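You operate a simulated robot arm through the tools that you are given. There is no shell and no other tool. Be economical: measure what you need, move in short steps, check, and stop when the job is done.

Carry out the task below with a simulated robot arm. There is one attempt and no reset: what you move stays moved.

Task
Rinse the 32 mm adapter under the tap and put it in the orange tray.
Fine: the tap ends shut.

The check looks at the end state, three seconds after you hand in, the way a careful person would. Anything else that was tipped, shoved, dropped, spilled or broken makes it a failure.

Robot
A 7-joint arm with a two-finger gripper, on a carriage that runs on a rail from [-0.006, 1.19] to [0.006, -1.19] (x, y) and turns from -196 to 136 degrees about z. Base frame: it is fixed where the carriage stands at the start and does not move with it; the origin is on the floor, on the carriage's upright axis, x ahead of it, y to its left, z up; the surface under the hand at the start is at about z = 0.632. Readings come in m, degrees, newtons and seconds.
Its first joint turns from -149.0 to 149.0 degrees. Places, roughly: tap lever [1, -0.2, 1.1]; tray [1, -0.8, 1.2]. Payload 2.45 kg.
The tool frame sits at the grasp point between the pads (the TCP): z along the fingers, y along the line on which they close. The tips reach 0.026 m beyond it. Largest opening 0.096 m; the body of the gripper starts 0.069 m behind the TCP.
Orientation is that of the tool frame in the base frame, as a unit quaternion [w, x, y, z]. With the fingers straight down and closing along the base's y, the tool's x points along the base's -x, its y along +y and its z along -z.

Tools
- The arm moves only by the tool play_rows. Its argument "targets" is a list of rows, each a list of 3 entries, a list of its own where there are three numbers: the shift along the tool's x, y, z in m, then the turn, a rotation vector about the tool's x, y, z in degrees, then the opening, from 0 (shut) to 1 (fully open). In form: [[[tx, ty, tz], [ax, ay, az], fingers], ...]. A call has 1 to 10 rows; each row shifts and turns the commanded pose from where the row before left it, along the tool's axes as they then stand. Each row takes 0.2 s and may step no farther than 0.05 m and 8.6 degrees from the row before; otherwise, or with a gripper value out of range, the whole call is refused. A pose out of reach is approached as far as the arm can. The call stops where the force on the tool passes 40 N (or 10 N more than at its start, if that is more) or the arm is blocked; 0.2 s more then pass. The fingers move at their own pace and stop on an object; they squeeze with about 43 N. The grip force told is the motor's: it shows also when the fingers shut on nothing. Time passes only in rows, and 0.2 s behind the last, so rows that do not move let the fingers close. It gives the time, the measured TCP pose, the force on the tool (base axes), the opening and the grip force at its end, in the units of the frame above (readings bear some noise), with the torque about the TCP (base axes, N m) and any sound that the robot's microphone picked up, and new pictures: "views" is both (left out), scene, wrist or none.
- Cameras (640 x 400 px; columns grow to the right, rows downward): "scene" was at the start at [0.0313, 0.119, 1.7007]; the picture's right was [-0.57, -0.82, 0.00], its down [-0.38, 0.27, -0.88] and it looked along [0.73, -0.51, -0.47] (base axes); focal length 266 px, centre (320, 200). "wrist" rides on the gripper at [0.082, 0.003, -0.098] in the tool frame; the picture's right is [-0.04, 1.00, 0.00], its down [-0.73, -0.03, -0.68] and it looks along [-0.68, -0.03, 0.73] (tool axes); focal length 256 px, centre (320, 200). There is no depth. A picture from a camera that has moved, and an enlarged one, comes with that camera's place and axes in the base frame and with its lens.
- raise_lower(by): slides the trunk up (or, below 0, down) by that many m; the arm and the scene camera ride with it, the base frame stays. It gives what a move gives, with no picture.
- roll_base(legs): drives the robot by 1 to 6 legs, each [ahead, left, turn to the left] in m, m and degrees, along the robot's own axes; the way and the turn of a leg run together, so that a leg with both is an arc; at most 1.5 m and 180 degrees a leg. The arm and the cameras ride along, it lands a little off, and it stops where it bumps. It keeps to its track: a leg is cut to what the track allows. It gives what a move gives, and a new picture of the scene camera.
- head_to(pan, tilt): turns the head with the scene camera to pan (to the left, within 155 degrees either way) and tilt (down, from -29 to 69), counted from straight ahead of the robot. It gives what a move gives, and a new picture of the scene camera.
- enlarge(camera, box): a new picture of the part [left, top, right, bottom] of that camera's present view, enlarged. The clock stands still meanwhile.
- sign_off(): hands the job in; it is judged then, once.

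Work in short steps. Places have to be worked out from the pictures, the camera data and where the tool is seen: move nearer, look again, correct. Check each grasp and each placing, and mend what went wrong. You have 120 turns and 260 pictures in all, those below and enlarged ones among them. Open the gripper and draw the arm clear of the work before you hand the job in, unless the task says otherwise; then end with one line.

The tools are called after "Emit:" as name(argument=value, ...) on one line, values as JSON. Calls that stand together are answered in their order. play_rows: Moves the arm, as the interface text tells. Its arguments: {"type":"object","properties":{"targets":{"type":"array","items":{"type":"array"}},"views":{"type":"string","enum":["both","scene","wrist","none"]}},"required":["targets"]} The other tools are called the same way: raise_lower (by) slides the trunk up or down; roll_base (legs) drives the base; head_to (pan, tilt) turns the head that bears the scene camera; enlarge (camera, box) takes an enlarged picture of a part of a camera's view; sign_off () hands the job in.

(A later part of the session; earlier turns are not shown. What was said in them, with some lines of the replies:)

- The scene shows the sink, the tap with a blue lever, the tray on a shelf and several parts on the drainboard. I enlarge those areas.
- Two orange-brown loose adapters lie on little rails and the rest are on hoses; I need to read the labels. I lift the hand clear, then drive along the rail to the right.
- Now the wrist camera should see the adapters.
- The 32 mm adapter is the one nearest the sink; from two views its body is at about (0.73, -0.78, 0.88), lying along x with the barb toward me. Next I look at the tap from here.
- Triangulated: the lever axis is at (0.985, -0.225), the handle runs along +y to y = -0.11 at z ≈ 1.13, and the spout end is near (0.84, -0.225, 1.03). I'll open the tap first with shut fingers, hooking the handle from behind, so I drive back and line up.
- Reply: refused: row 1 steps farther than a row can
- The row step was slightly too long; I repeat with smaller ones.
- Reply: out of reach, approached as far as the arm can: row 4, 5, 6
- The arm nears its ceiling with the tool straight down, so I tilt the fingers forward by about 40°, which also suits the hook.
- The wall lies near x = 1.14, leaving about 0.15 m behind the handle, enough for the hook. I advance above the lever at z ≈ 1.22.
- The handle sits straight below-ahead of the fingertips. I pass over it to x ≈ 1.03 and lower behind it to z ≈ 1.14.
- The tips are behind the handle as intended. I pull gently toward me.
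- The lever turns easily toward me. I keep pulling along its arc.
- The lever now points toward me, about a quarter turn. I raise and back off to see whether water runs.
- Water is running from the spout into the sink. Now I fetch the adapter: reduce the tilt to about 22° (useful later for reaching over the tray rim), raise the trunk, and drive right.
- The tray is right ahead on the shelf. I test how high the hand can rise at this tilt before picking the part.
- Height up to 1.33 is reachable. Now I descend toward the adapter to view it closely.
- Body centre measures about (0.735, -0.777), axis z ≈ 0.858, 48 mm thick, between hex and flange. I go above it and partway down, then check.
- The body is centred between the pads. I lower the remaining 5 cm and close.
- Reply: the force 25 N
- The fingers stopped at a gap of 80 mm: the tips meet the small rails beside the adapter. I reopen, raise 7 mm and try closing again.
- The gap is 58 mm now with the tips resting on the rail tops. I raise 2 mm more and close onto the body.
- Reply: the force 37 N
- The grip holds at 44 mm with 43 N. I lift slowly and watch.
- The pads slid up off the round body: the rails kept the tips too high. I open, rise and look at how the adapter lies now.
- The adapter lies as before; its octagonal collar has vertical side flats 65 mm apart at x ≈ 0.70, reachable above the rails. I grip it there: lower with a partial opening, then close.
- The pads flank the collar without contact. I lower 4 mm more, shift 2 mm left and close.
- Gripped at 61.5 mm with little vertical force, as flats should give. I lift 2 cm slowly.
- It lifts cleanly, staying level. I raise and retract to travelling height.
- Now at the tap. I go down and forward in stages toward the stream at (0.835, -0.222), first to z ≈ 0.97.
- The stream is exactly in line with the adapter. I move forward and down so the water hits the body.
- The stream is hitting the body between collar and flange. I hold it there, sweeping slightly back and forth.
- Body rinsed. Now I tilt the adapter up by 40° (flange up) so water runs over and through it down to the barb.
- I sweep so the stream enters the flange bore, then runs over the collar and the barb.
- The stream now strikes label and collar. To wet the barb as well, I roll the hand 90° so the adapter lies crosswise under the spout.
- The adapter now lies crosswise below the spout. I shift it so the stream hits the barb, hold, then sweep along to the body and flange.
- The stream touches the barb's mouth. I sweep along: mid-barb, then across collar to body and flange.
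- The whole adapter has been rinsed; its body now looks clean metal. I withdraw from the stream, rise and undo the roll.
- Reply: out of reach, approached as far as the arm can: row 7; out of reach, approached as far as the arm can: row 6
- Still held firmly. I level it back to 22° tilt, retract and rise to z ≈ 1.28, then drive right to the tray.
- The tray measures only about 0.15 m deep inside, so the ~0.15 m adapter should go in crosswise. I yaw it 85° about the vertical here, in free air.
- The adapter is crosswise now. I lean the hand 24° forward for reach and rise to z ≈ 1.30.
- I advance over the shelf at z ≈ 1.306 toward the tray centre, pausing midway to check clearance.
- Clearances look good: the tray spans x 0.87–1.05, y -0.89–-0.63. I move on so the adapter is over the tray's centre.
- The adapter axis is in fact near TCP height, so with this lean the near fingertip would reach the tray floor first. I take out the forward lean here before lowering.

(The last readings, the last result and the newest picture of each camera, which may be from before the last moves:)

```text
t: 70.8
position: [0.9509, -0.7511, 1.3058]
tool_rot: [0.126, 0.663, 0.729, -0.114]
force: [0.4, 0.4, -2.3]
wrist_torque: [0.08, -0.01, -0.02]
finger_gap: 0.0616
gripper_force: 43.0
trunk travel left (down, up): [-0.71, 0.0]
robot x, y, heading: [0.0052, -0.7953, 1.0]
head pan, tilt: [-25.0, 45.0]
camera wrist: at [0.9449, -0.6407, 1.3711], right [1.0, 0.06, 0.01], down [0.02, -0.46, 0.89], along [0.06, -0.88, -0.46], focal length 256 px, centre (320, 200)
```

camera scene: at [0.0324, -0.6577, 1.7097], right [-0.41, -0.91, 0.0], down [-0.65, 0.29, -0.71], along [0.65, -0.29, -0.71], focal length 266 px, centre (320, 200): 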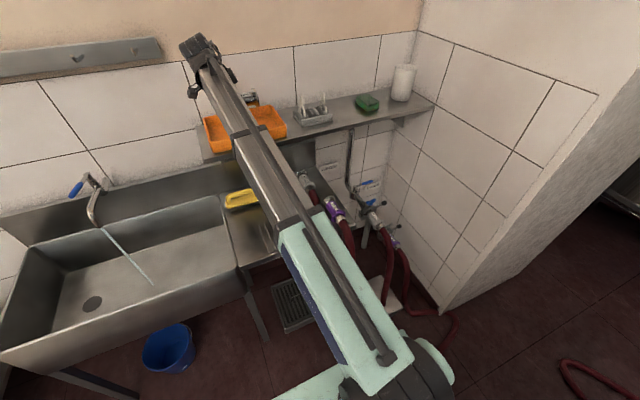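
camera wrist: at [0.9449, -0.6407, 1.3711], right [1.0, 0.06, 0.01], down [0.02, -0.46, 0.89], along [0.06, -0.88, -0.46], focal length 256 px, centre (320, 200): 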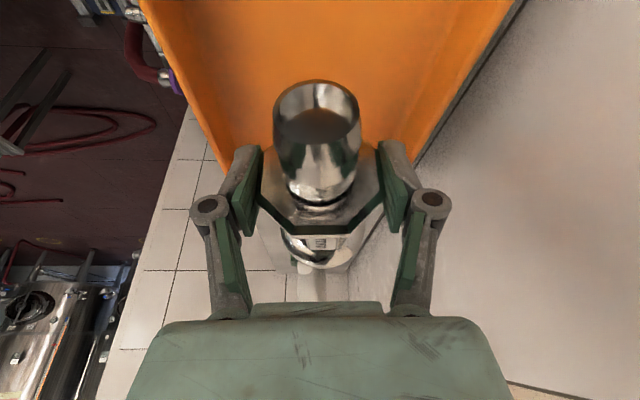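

The adapter is centred over the tray with the hand upright. I lower by 5 cm and check.

Emit:
play_rows(targets=[[[0.0084, 0, 0.0236], [0, 0, 0], 0], [[0.0084, 0, 0.0236], [0, 0, 0], 0], [[0, 0, 0], [0, 0, 0], 0]], views="both")

Emit:
enlarge(camera="scene", box=[190, 60, 350, 160])

```text
t: 71.6
position: [0.9535, -0.7506, 1.2549]
tool_rot: [0.127, 0.663, 0.729, -0.114]
force: [0.3, 0.0, -3.6]
wrist_torque: [0.1, 0.03, 0.03]
finger_gap: 0.0616
gripper_force: 43.2
trunk travel left (down, up): [-0.71, 0.0]
robot x, y, heading: [0.0019, -0.7954, 0.9]
head pan, tilt: [-25.0, 45.0]
camera scene: at [0.0325, -0.6577, 1.7097], right [-0.41, -0.91, 0.0], down [-0.65, 0.29, -0.71], along [0.65, -0.29, -0.71], focal length 266 px, centre (320, 200)
camera wrist: at [0.9461, -0.6406, 1.3196], right [1.0, 0.06, 0.01], down [0.01, -0.46, 0.89], along [0.06, -0.88, -0.46], focal length 256 px, centre (320, 200)
```

scene: 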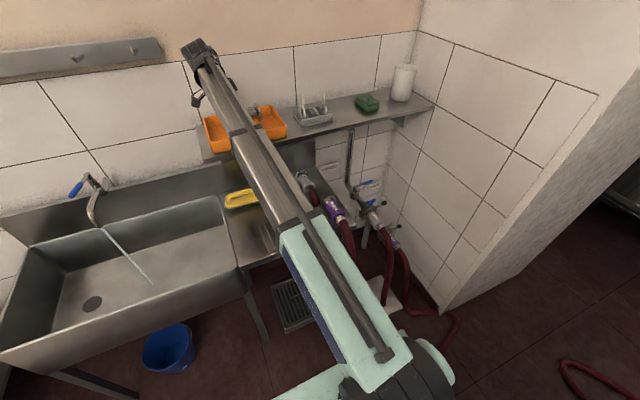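
wrist: 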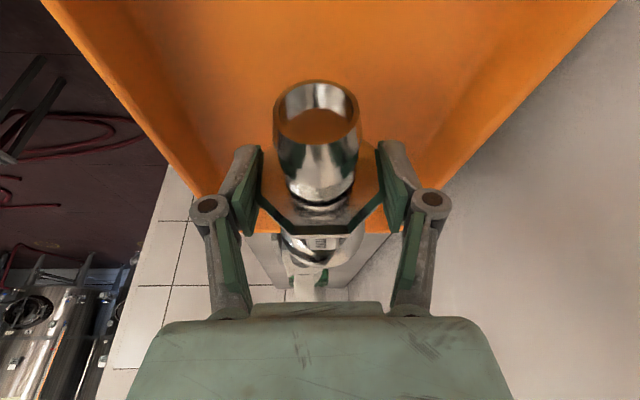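

```text
4.00 times, centred on (270, 110) of scene
camera zoom: at [0.0325, -0.6577, 1.7097], right [-0.41, -0.91, 0.0], down [-0.65, 0.29, -0.71], along [0.65, -0.29, -0.71], focal length 1062 px, centre (520, 560)
```

zoom: 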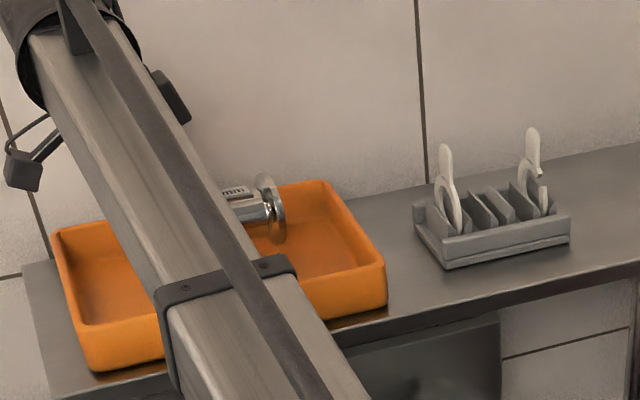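

Both ends are inside the tray walls. I lower in small steps until touch.

Emit:
play_rows(targets=[[[0.0033, 0, 0.0094], [0, 0, 0], 0], [[0.0033, 0, 0.0094], [0, 0, 0], 0], [[0.0013, 0, 0.0038], [0, 0, 0], 0], [[0, 0, 0], [0, 0, 0], 0]], views="wrist")

```text
t: 72.6
position: [0.9508, -0.7509, 1.2328]
tool_rot: [0.126, 0.663, 0.729, -0.114]
force: [-0.1, 0.9, -3.9]
wrist_torque: [0.11, 0.01, -0.01]
finger_gap: 0.0616
gripper_force: 42.8
trunk travel left (down, up): [-0.71, 0.0]
robot x, y, heading: [0.0048, -0.7982, 0.9]
head pan, tilt: [-25.0, 45.0]
camera wrist: at [0.9451, -0.6405, 1.2973], right [1.0, 0.06, 0.01], down [0.01, -0.46, 0.89], along [0.06, -0.88, -0.46], focal length 256 px, centre (320, 200)
```

wrist: 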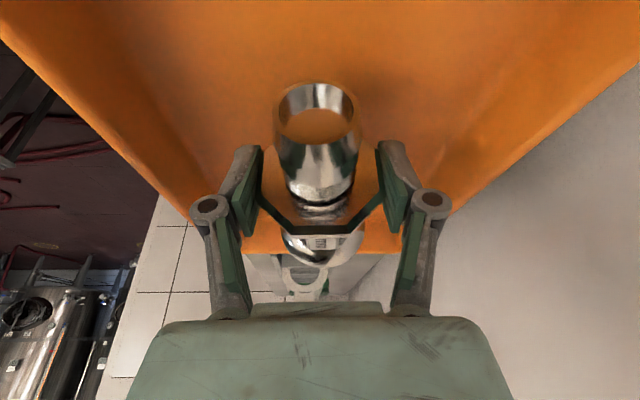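

No contact yet at 1.233; I go on in finer steps.

Emit:
play_rows(targets=[[[0.0013, 0, 0.0038], [0, 0, 0], 0], [[0.0013, 0, 0.0038], [0, 0, 0], 0], [[0.0013, 0, 0.0038], [0, 0, 0], 0], [[0, 0, 0], [0, 0, 0], 0]], views="none")

```text
t: 73.6
position: [0.9512, -0.7493, 1.2248]
tool_rot: [0.128, 0.663, 0.729, -0.112]
force: [10.6, 3.9, 29.2]
wrist_torque: [-0.59, -0.21, 0.21]
finger_gap: 0.0618
gripper_force: 42.9
trunk travel left (down, up): [-0.71, 0.0]
robot x, y, heading: [0.008, -0.7951, 1.0]
head pan, tilt: [-25.0, 45.0]
```

Contact with the tray floor. I ease up 3 mm and open moderately.

Emit:
play_rows(targets=[[[-0.0012, 0, -0.0032], [0, 0, 0], 0], [[0, 0, 0], [0, 0, 0], 0.72], [[0, 0, 0], [0, 0, 0], 0.8], [[0, 0, 0], [0, 0, 0], 0.8]], views="both")

```text
t: 74.6
position: [0.9518, -0.7503, 1.2233]
tool_rot: [0.126, 0.663, 0.729, -0.114]
force: [-0.9, 0.8, -0.5]
wrist_torque: [0.03, 0.02, 0.07]
finger_gap: 0.0766
gripper_force: 0.0
trunk travel left (down, up): [-0.71, 0.0]
robot x, y, heading: [-0.0004, -0.7918, 0.8]
head pan, tilt: [-25.0, 45.0]
camera scene: at [0.0321, -0.6577, 1.7096], right [-0.41, -0.91, 0.0], down [-0.65, 0.29, -0.71], along [0.65, -0.29, -0.71], focal length 266 px, centre (320, 200)
camera wrist: at [0.9452, -0.6407, 1.2884], right [1.0, 0.06, 0.01], down [0.01, -0.46, 0.89], along [0.06, -0.88, -0.46], focal length 256 px, centre (320, 200)
```

scene: 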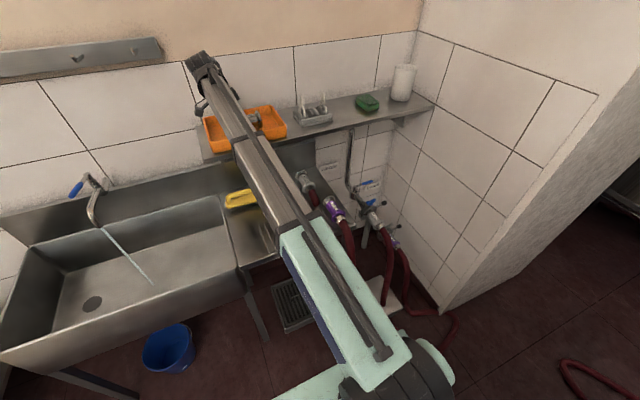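
wrist: 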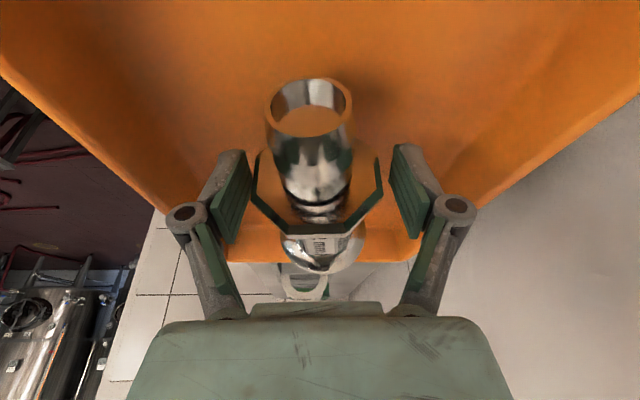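

Released and resting. I rise straight up clear of the rim, then retract.

Emit:
play_rows(targets=[[[-0.0067, 0, -0.0188], [0, 0, 0], 0.8], [[-0.0117, 0, -0.033], [0, 0, 0], 0.8], [[-0.0117, 0, -0.033], [0, 0, 0], 0.8], [[0.004, -0.0448, -0.0015], [0, 0, 0], 0.8], [[0.004, -0.0448, -0.0015], [0, 0, 0], 0.8], [[0.004, -0.0448, -0.0015], [0, 0, 0], 0.8], [[0.004, -0.0448, -0.0015], [0, 0, 0], 0.8], [[0.004, -0.0448, -0.0015], [0, 0, 0], 0.8], [[0.004, -0.0448, -0.0015], [0, 0, 0], 0.8]], views="scene")

Emit:
enlarge(camera="scene", box=[190, 60, 350, 160])

```text
t: 76.6
position: [0.6826, -0.7552, 1.306]
tool_rot: [0.13, 0.662, 0.729, -0.111]
force: [0.2, 0.0, -0.3]
wrist_torque: [0.03, 0.01, 0.01]
finger_gap: 0.0768
gripper_force: 0.0
out of reach, approached as far as the arm can: row 9
trunk travel left (down, up): [-0.71, 0.0]
robot x, y, heading: [0.0043, -0.7945, 1.1]
head pan, tilt: [-25.0, 45.0]
camera scene: at [0.032, -0.6579, 1.7097], right [-0.41, -0.91, 0.0], down [-0.65, 0.29, -0.71], along [0.65, -0.29, -0.71], focal length 266 px, centre (320, 200)
```

scene: 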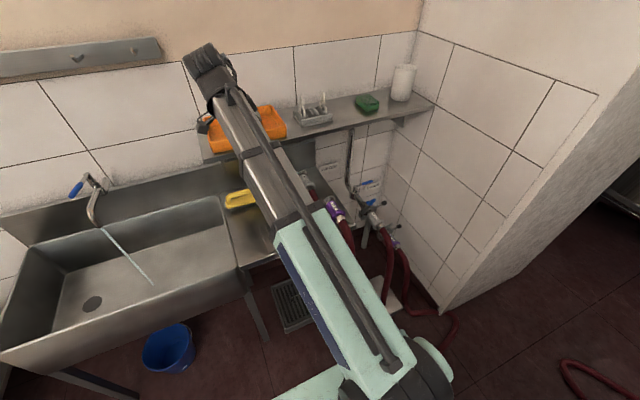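

```text
4.00 times, centred on (270, 110) of scene
camera zoom: at [0.032, -0.6579, 1.7097], right [-0.41, -0.91, 0.0], down [-0.65, 0.29, -0.71], along [0.65, -0.29, -0.71], focal length 1062 px, centre (520, 560)
```

zoom: 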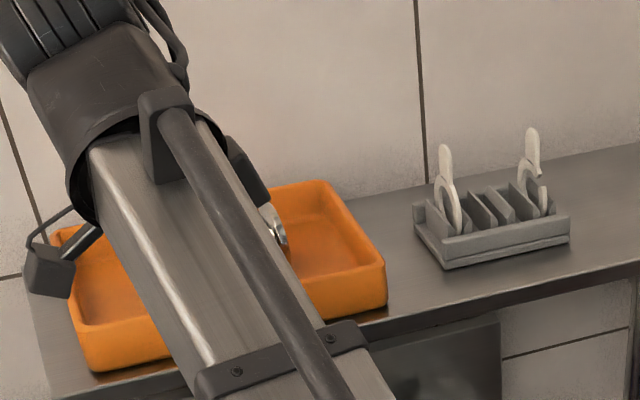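

The adapter is in the tray. I undo the yaw, shut the fingers and then return to the tap.

Emit:
play_rows(targets=[[[0, 0, 0], [-2.85, 0, -8.0], 0], [[0, 0, 0], [-2.85, 0, -8.0], 0], [[0, 0, 0], [-2.85, 0, -8.0], 0], [[0, 0, 0], [-2.85, 0, -8.0], 0], [[0, 0, 0], [-2.85, 0, -8.0], 0], [[0, 0, 0], [-2.85, 0, -8.0], 0], [[0, 0, 0], [-2.85, 0, -8.0], 0], [[0, 0, 0], [-2.85, 0, -8.0], 0], [[0, 0, 0], [-2.85, 0, -8.0], 0], [[0, 0, 0], [-2.85, 0, -8.0], 0]], views="none")

Emit:
roll_base(legs=[[0, 0.45, 0]])

Emit:
enlarge(camera="wrist", box=[0, 0, 640, 400])

Emit:
enlarge(camera="scene", box=[310, 50, 470, 150])

```text
t: 78.8
position: [0.6846, -0.752, 1.3061]
tool_rot: [0.172, -0.004, 0.985, 0.001]
force: [0.2, 0.0, 0.0]
wrist_torque: [-0.01, 0.0, -0.04]
finger_gap: 0.0
gripper_force: 28.5
trunk travel left (down, up): [-0.71, 0.0]
robot x, y, heading: [0.0061, -0.7947, 0.9]
head pan, tilt: [-25.0, 45.0]
```

```text
t: 81.6
position: [0.6836, -0.2912, 1.3078]
tool_rot: [0.17, -0.004, 0.985, 0.0]
force: [-1.1, -0.5, -0.1]
wrist_torque: [0.01, -0.01, -0.01]
finger_gap: 0.0
gripper_force: 28.4
trunk travel left (down, up): [-0.71, 0.0]
robot x, y, heading: [-0.0007, -0.3356, 1.1]
head pan, tilt: [-25.0, 45.0]
camera scene: at [0.0293, -0.1965, 1.7096], right [-0.41, -0.91, 0.0], down [-0.65, 0.29, -0.71], along [0.65, -0.29, -0.71], focal length 266 px, centre (320, 200)
```

scene: 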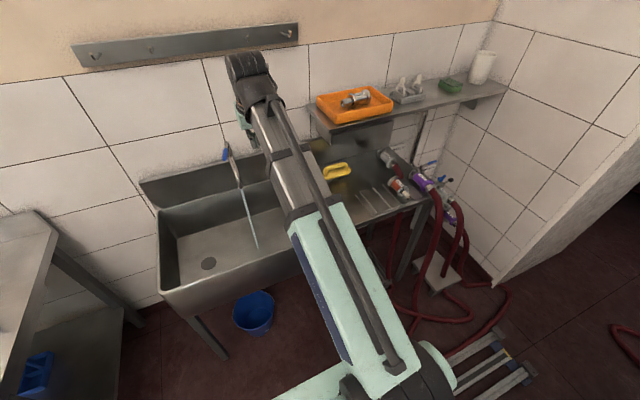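

```text
1.00 times, centred on (320, 200) of wrist (not enlarged: the box is as wide or as high as the picture)
camera zoom: at [0.5734, -0.2886, 1.3712], right [0.03, 1.0, 0.01], down [0.46, -0.03, 0.89], along [0.89, -0.02, -0.46], focal length 256 px, centre (320, 200)
```

zoom: 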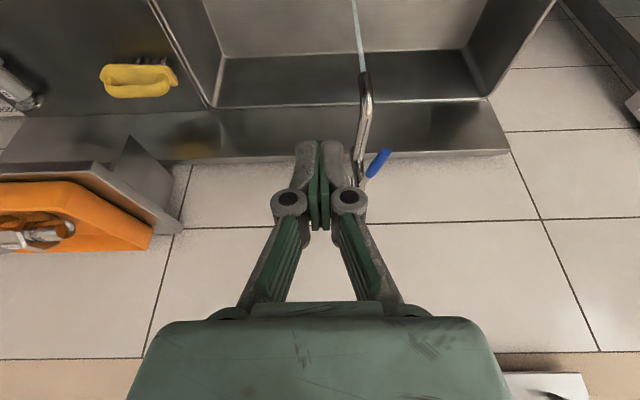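

```text
4.00 times, centred on (390, 100) of scene
camera zoom: at [0.0293, -0.1965, 1.7096], right [-0.41, -0.91, 0.0], down [-0.65, 0.29, -0.71], along [0.65, -0.29, -0.71], focal length 1062 px, centre (40, 600)
```

zoom: 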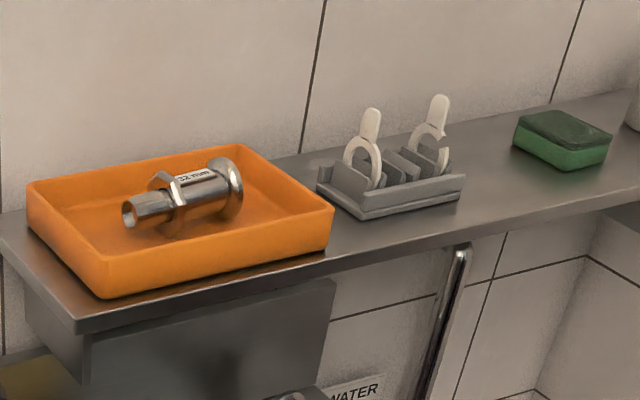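

The adapter lies neatly in the tray, clean. Now the tap: lever tip is at about (0.88, -0.19). I drive a bit left and tilt the shut fingers to 40°.

Emit:
roll_base(legs=[[0, 0.1, 0]])

Emit:
play_rows(targets=[[[0, -0.03, 0], [0, -7, 0], 0], [[0, -0.03, 0], [0, -7, 0], 0], [[0, 0, 0], [0, -6.5, 0], 0], [[0, 0, 0], [0, 0, 0], 0]], views="wrist")

```text
t: 82.7
position: [0.6827, -0.1884, 1.305]
tool_rot: [0.17, -0.008, 0.985, 0.002]
force: [-0.3, -0.2, -0.3]
wrist_torque: [-0.02, -0.02, 0.0]
finger_gap: 0.0
gripper_force: 28.3
trunk travel left (down, up): [-0.71, 0.0]
robot x, y, heading: [0.0022, -0.236, 1.3]
head pan, tilt: [-25.0, 45.0]
camera scene: at [0.0282, -0.0964, 1.7096], right [-0.4, -0.92, 0.0], down [-0.65, 0.28, -0.71], along [0.65, -0.28, -0.71], focal length 266 px, centre (320, 200)
```

scene: 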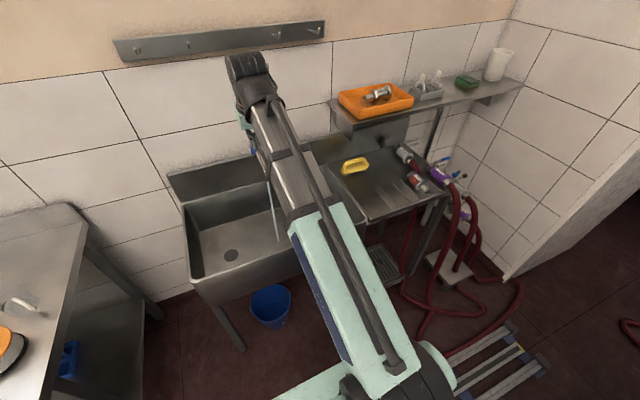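

```text
t: 83.7
position: [0.6828, -0.2489, 1.3085]
tool_rot: [0.345, -0.007, 0.939, 0.003]
force: [-0.2, 0.4, -0.3]
wrist_torque: [0.0, 0.0, 0.01]
finger_gap: 0.0
gripper_force: 28.9
trunk travel left (down, up): [-0.71, 0.0]
robot x, y, heading: [-0.0017, -0.2356, 1.6]
head pan, tilt: [-25.0, 45.0]
camera wrist: at [0.5571, -0.2466, 1.3293], right [0.02, 1.0, 0.03], down [0.12, -0.03, 0.99], along [0.99, -0.01, -0.12], focal length 256 px, centre (320, 200)
```

wrist: 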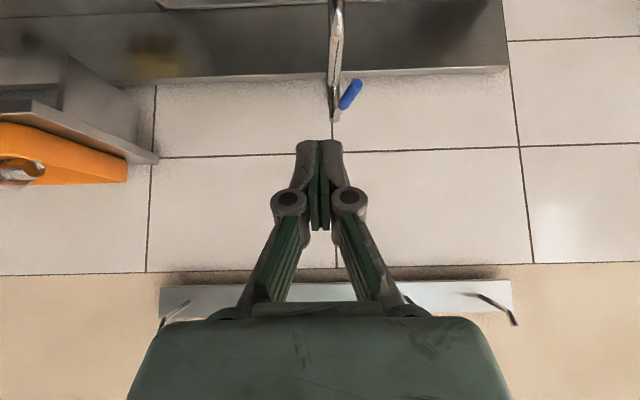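

I go over the lever's right-hand side (start at about (0.888, -0.265)) and descend to lever height.

Emit:
play_rows(targets=[[[-0.0314, -0.003, 0.0264], [0, 0, 0], 0], [[-0.0314, -0.003, 0.0264], [0, 0, 0], 0], [[-0.0314, -0.003, 0.0264], [0, 0, 0], 0], [[-0.0314, -0.003, 0.0264], [0, 0, 0], 0], [[-0.0314, -0.003, 0.0264], [0, 0, 0], 0], [[0.0277, 0, 0.0329], [0, 0, 0], 0], [[0.0277, 0, 0.0329], [0, 0, 0], 0], [[0.0277, 0, 0.0329], [0, 0, 0], 0], [[0.0277, 0, 0.0329], [0, 0, 0], 0], [[0, 0, 0], [0, 0, 0], 0]], views="both")

```text
t: 85.9
position: [0.887, -0.2606, 1.1359]
tool_rot: [0.344, -0.007, 0.939, 0.003]
force: [0.3, 0.2, 0.7]
wrist_torque: [-0.01, 0.0, -0.02]
finger_gap: 0.0004
gripper_force: 28.1
trunk travel left (down, up): [-0.71, 0.0]
robot x, y, heading: [-0.0014, -0.238, 1.1]
head pan, tilt: [-25.0, 45.0]
camera scene: at [0.0284, -0.0972, 1.7097], right [-0.4, -0.92, 0.0], down [-0.65, 0.28, -0.71], along [0.65, -0.28, -0.71], focal length 266 px, centre (320, 200)
camera wrist: at [0.7619, -0.258, 1.1571], right [0.02, 1.0, 0.03], down [0.12, -0.03, 0.99], along [0.99, -0.01, -0.12], focal length 256 px, centre (320, 200)
```

scene: 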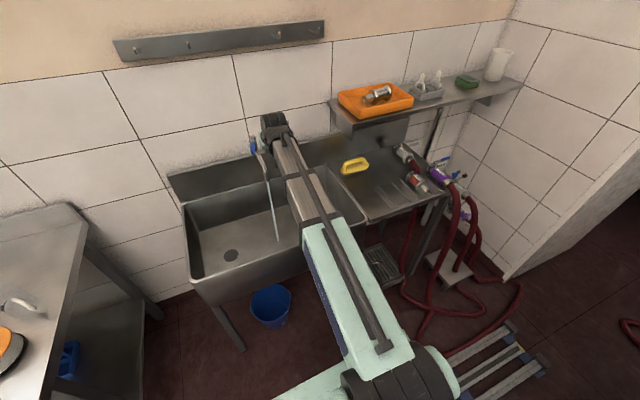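
wrist: 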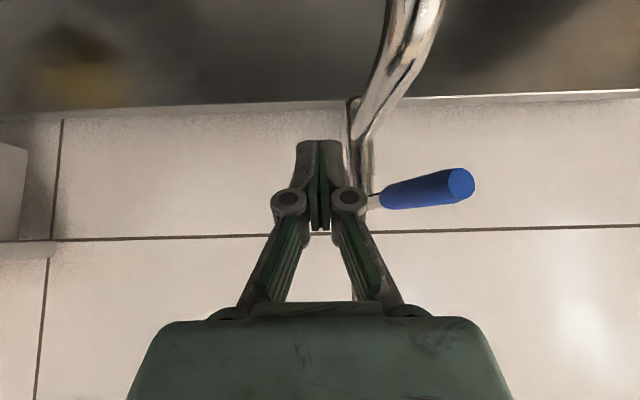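

The handle is just left of the fingers. I push it left along its arc.

Emit:
play_rows(targets=[[[-0.0069, 0.04, 0.0058], [0, 0, 0], 0], [[-0.0069, 0.033, 0.0058], [0, 0, 0], 0], [[-0.0176, 0.03, 0.0148], [0, 0, 0], 0], [[0, 0, 0], [0, 0, 0], 0]], views="both")

```text
t: 86.9
position: [0.927, -0.1565, 1.1374]
tool_rot: [0.344, -0.005, 0.939, 0.001]
force: [0.3, 0.3, -0.5]
wrist_torque: [0.06, 0.01, 0.0]
finger_gap: 0.0
gripper_force: 28.9
trunk travel left (down, up): [-0.71, 0.0]
robot x, y, heading: [0.0047, -0.2373, 1.2]
head pan, tilt: [-25.0, 45.0]
camera scene: at [0.0284, -0.097, 1.7097], right [-0.4, -0.92, 0.0], down [-0.65, 0.28, -0.71], along [0.65, -0.28, -0.71], focal length 266 px, centre (320, 200)
camera wrist: at [0.8013, -0.1551, 1.1594], right [0.02, 1.0, 0.03], down [0.12, -0.03, 0.99], along [0.99, -0.01, -0.12], focal length 256 px, centre (320, 200)
```

scene: 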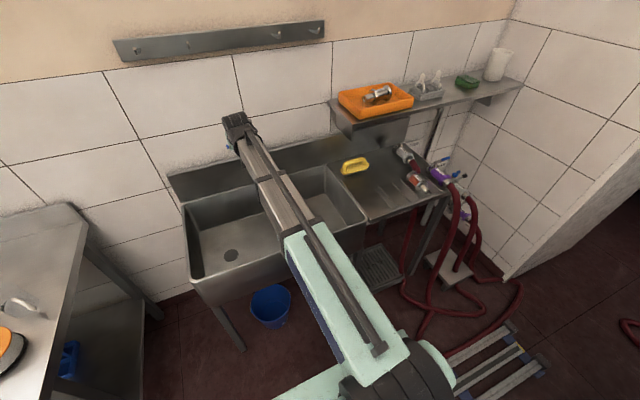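
wrist: 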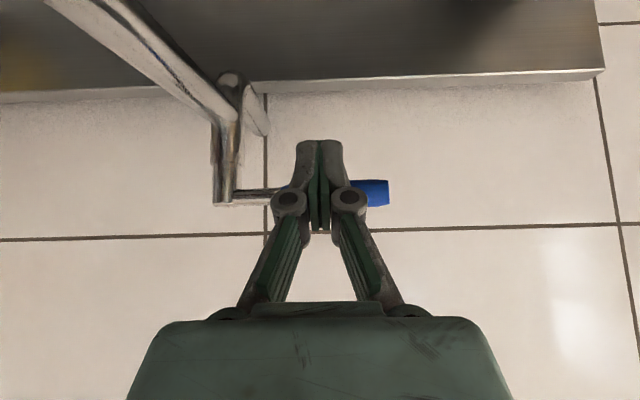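

The lever is nearly parallel to the wall and the stream seems gone. I push the last bit until it meets its stop.

Emit:
play_rows(targets=[[[-0.0115, 0.004, 0.0096], [0, 0, 0], 0], [[-0.0092, 0.004, 0.0077], [0, 0, 0], 0], [[-0.0046, 0, 0.0039], [0, 0, 0], 0], [[-0.0031, 0, 0.0026], [0, 0, 0], 0], [[0, 0, 0], [0, 0, 0], 0]], views="both")

```text
t: 87.9
position: [0.9555, -0.1494, 1.1309]
tool_rot: [0.336, -0.006, 0.942, 0.002]
force: [-2.9, 0.4, -7.1]
wrist_torque: [0.05, 0.1, 0.0]
finger_gap: 0.0
gripper_force: 28.4
trunk travel left (down, up): [-0.71, 0.0]
robot x, y, heading: [0.0015, -0.2362, 1.4]
head pan, tilt: [-25.0, 45.0]
stopped in row 4: the force on the tool passed its limit at 44 N (the readings are from after the stop); the commanded pose is now the measured one
camera scene: at [0.029, -0.097, 1.7097], right [-0.4, -0.92, 0.0], down [-0.65, 0.28, -0.71], along [0.65, -0.28, -0.71], focal length 266 px, centre (320, 200)
camera wrist: at [0.8311, -0.1467, 1.1553], right [0.02, 1.0, 0.03], down [0.14, -0.03, 0.99], along [0.99, -0.01, -0.14], focal length 256 px, centre (320, 200)
```

scene: 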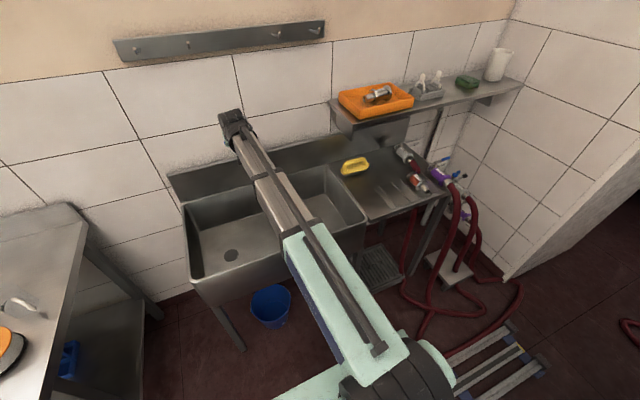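
wrist: 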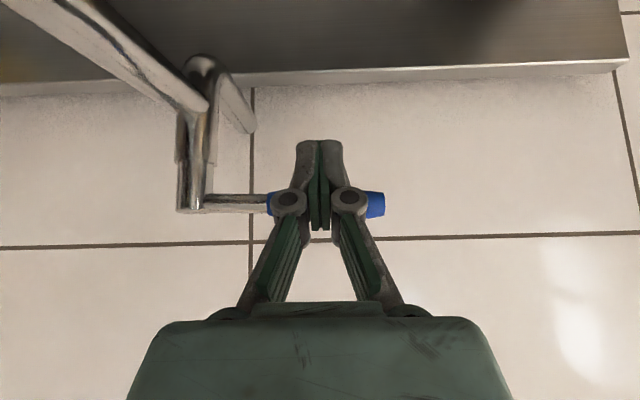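

The lever hit its stop. I retreat and look back at tap, sink and tray.

Emit:
play_rows(targets=[[[0.023, 0, -0.0193], [0, 0, 0], 0], [[0.0345, 0, -0.029], [0, 0, 0], 0], [[0.0345, 0, -0.029], [0, 0, 0], 0], [[0.0345, 0, -0.029], [0, 0, 0], 0], [[0.0345, 0, -0.029], [0, 0, 0], 0], [[0.0345, 0, -0.029], [0, 0, 0], 1], [[0.0345, 0, -0.029], [0, 0, 0], 1], [[-0.02, 0, -0.025], [0, 0, 0], 1], [[0, 0, 0], [0, 0, 0], 1]], views="wrist")

Emit:
roll_base(legs=[[0, -0.25, 0]])

Emit:
enlarge(camera="scene", box=[100, 110, 292, 230])

Emit:
enlarge(camera="scene", box=[250, 70, 442, 190])

```text
t: 89.9
position: [0.6553, -0.1539, 1.1646]
tool_rot: [0.338, -0.006, 0.941, 0.002]
force: [-0.5, 0.1, -0.4]
wrist_torque: [0.0, 0.0, 0.02]
finger_gap: 0.0961
gripper_force: 0.1
trunk travel left (down, up): [-0.71, 0.0]
robot x, y, heading: [0.0018, -0.235, 1.5]
head pan, tilt: [-25.0, 45.0]
camera wrist: at [0.5301, -0.1509, 1.1895], right [0.02, 1.0, 0.03], down [0.14, -0.03, 0.99], along [0.99, -0.01, -0.14], focal length 256 px, centre (320, 200)
```

wrist: 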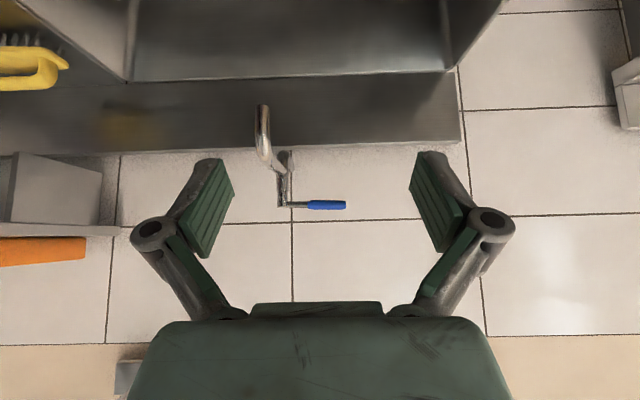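

```text
t: 91.8
position: [0.6572, -0.4052, 1.1668]
tool_rot: [0.338, -0.005, 0.941, 0.001]
force: [-1.0, -0.6, -0.3]
wrist_torque: [-0.01, -0.01, 0.02]
finger_gap: 0.096
gripper_force: 0.1
trunk travel left (down, up): [-0.71, 0.0]
robot x, y, heading: [0.0009, -0.4909, 1.3]
head pan, tilt: [-25.0, 45.0]
camera scene: at [0.0296, -0.3496, 1.7097], right [-0.4, -0.92, 0.0], down [-0.65, 0.28, -0.71], along [0.65, -0.28, -0.71], focal length 266 px, centre (320, 200)
```

scene: 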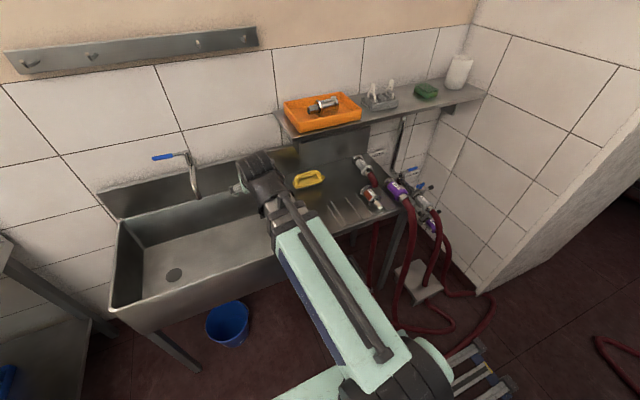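

```text
3.33 times, centred on (196, 170) of scene
camera zoom: at [0.0296, -0.3496, 1.7097], right [-0.4, -0.92, 0.0], down [-0.65, 0.28, -0.71], along [0.65, -0.28, -0.71], focal length 885 px, centre (733, 300)
```

zoom: 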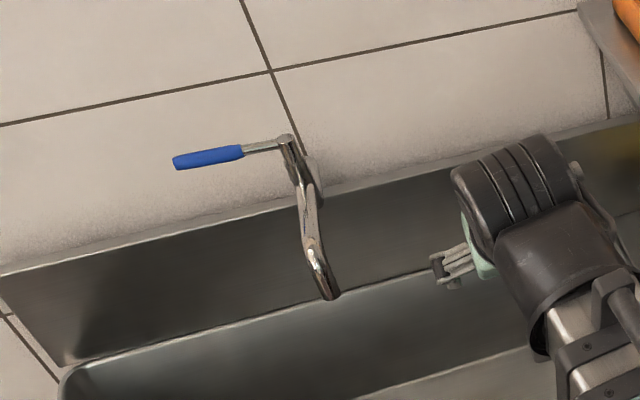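

```text
3.33 times, centred on (346, 130) of scene
camera zoom: at [0.0296, -0.3496, 1.7097], right [-0.4, -0.92, 0.0], down [-0.65, 0.28, -0.71], along [0.65, -0.28, -0.71], focal length 885 px, centre (233, 433)
```

zoom: 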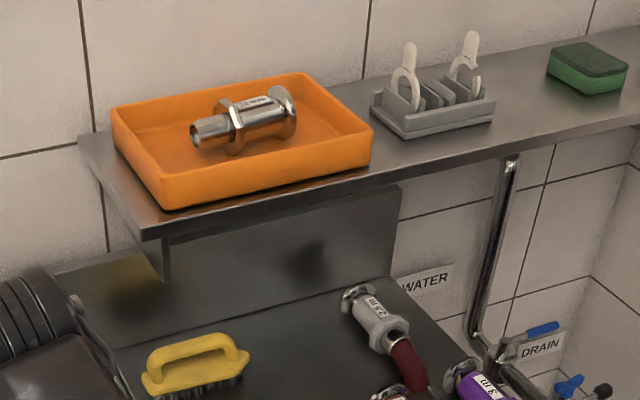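

The tap is shut with no stream, the adapter lies clean in the orange tray, nothing else has moved, and the open hand is clear. I hand in.

Emit:
sign_off()

```text
The job is handed in.
```

The 32 mm adapter was rinsed under the tap and put in the orange tray, the tap is shut, and nothing else looked moved.
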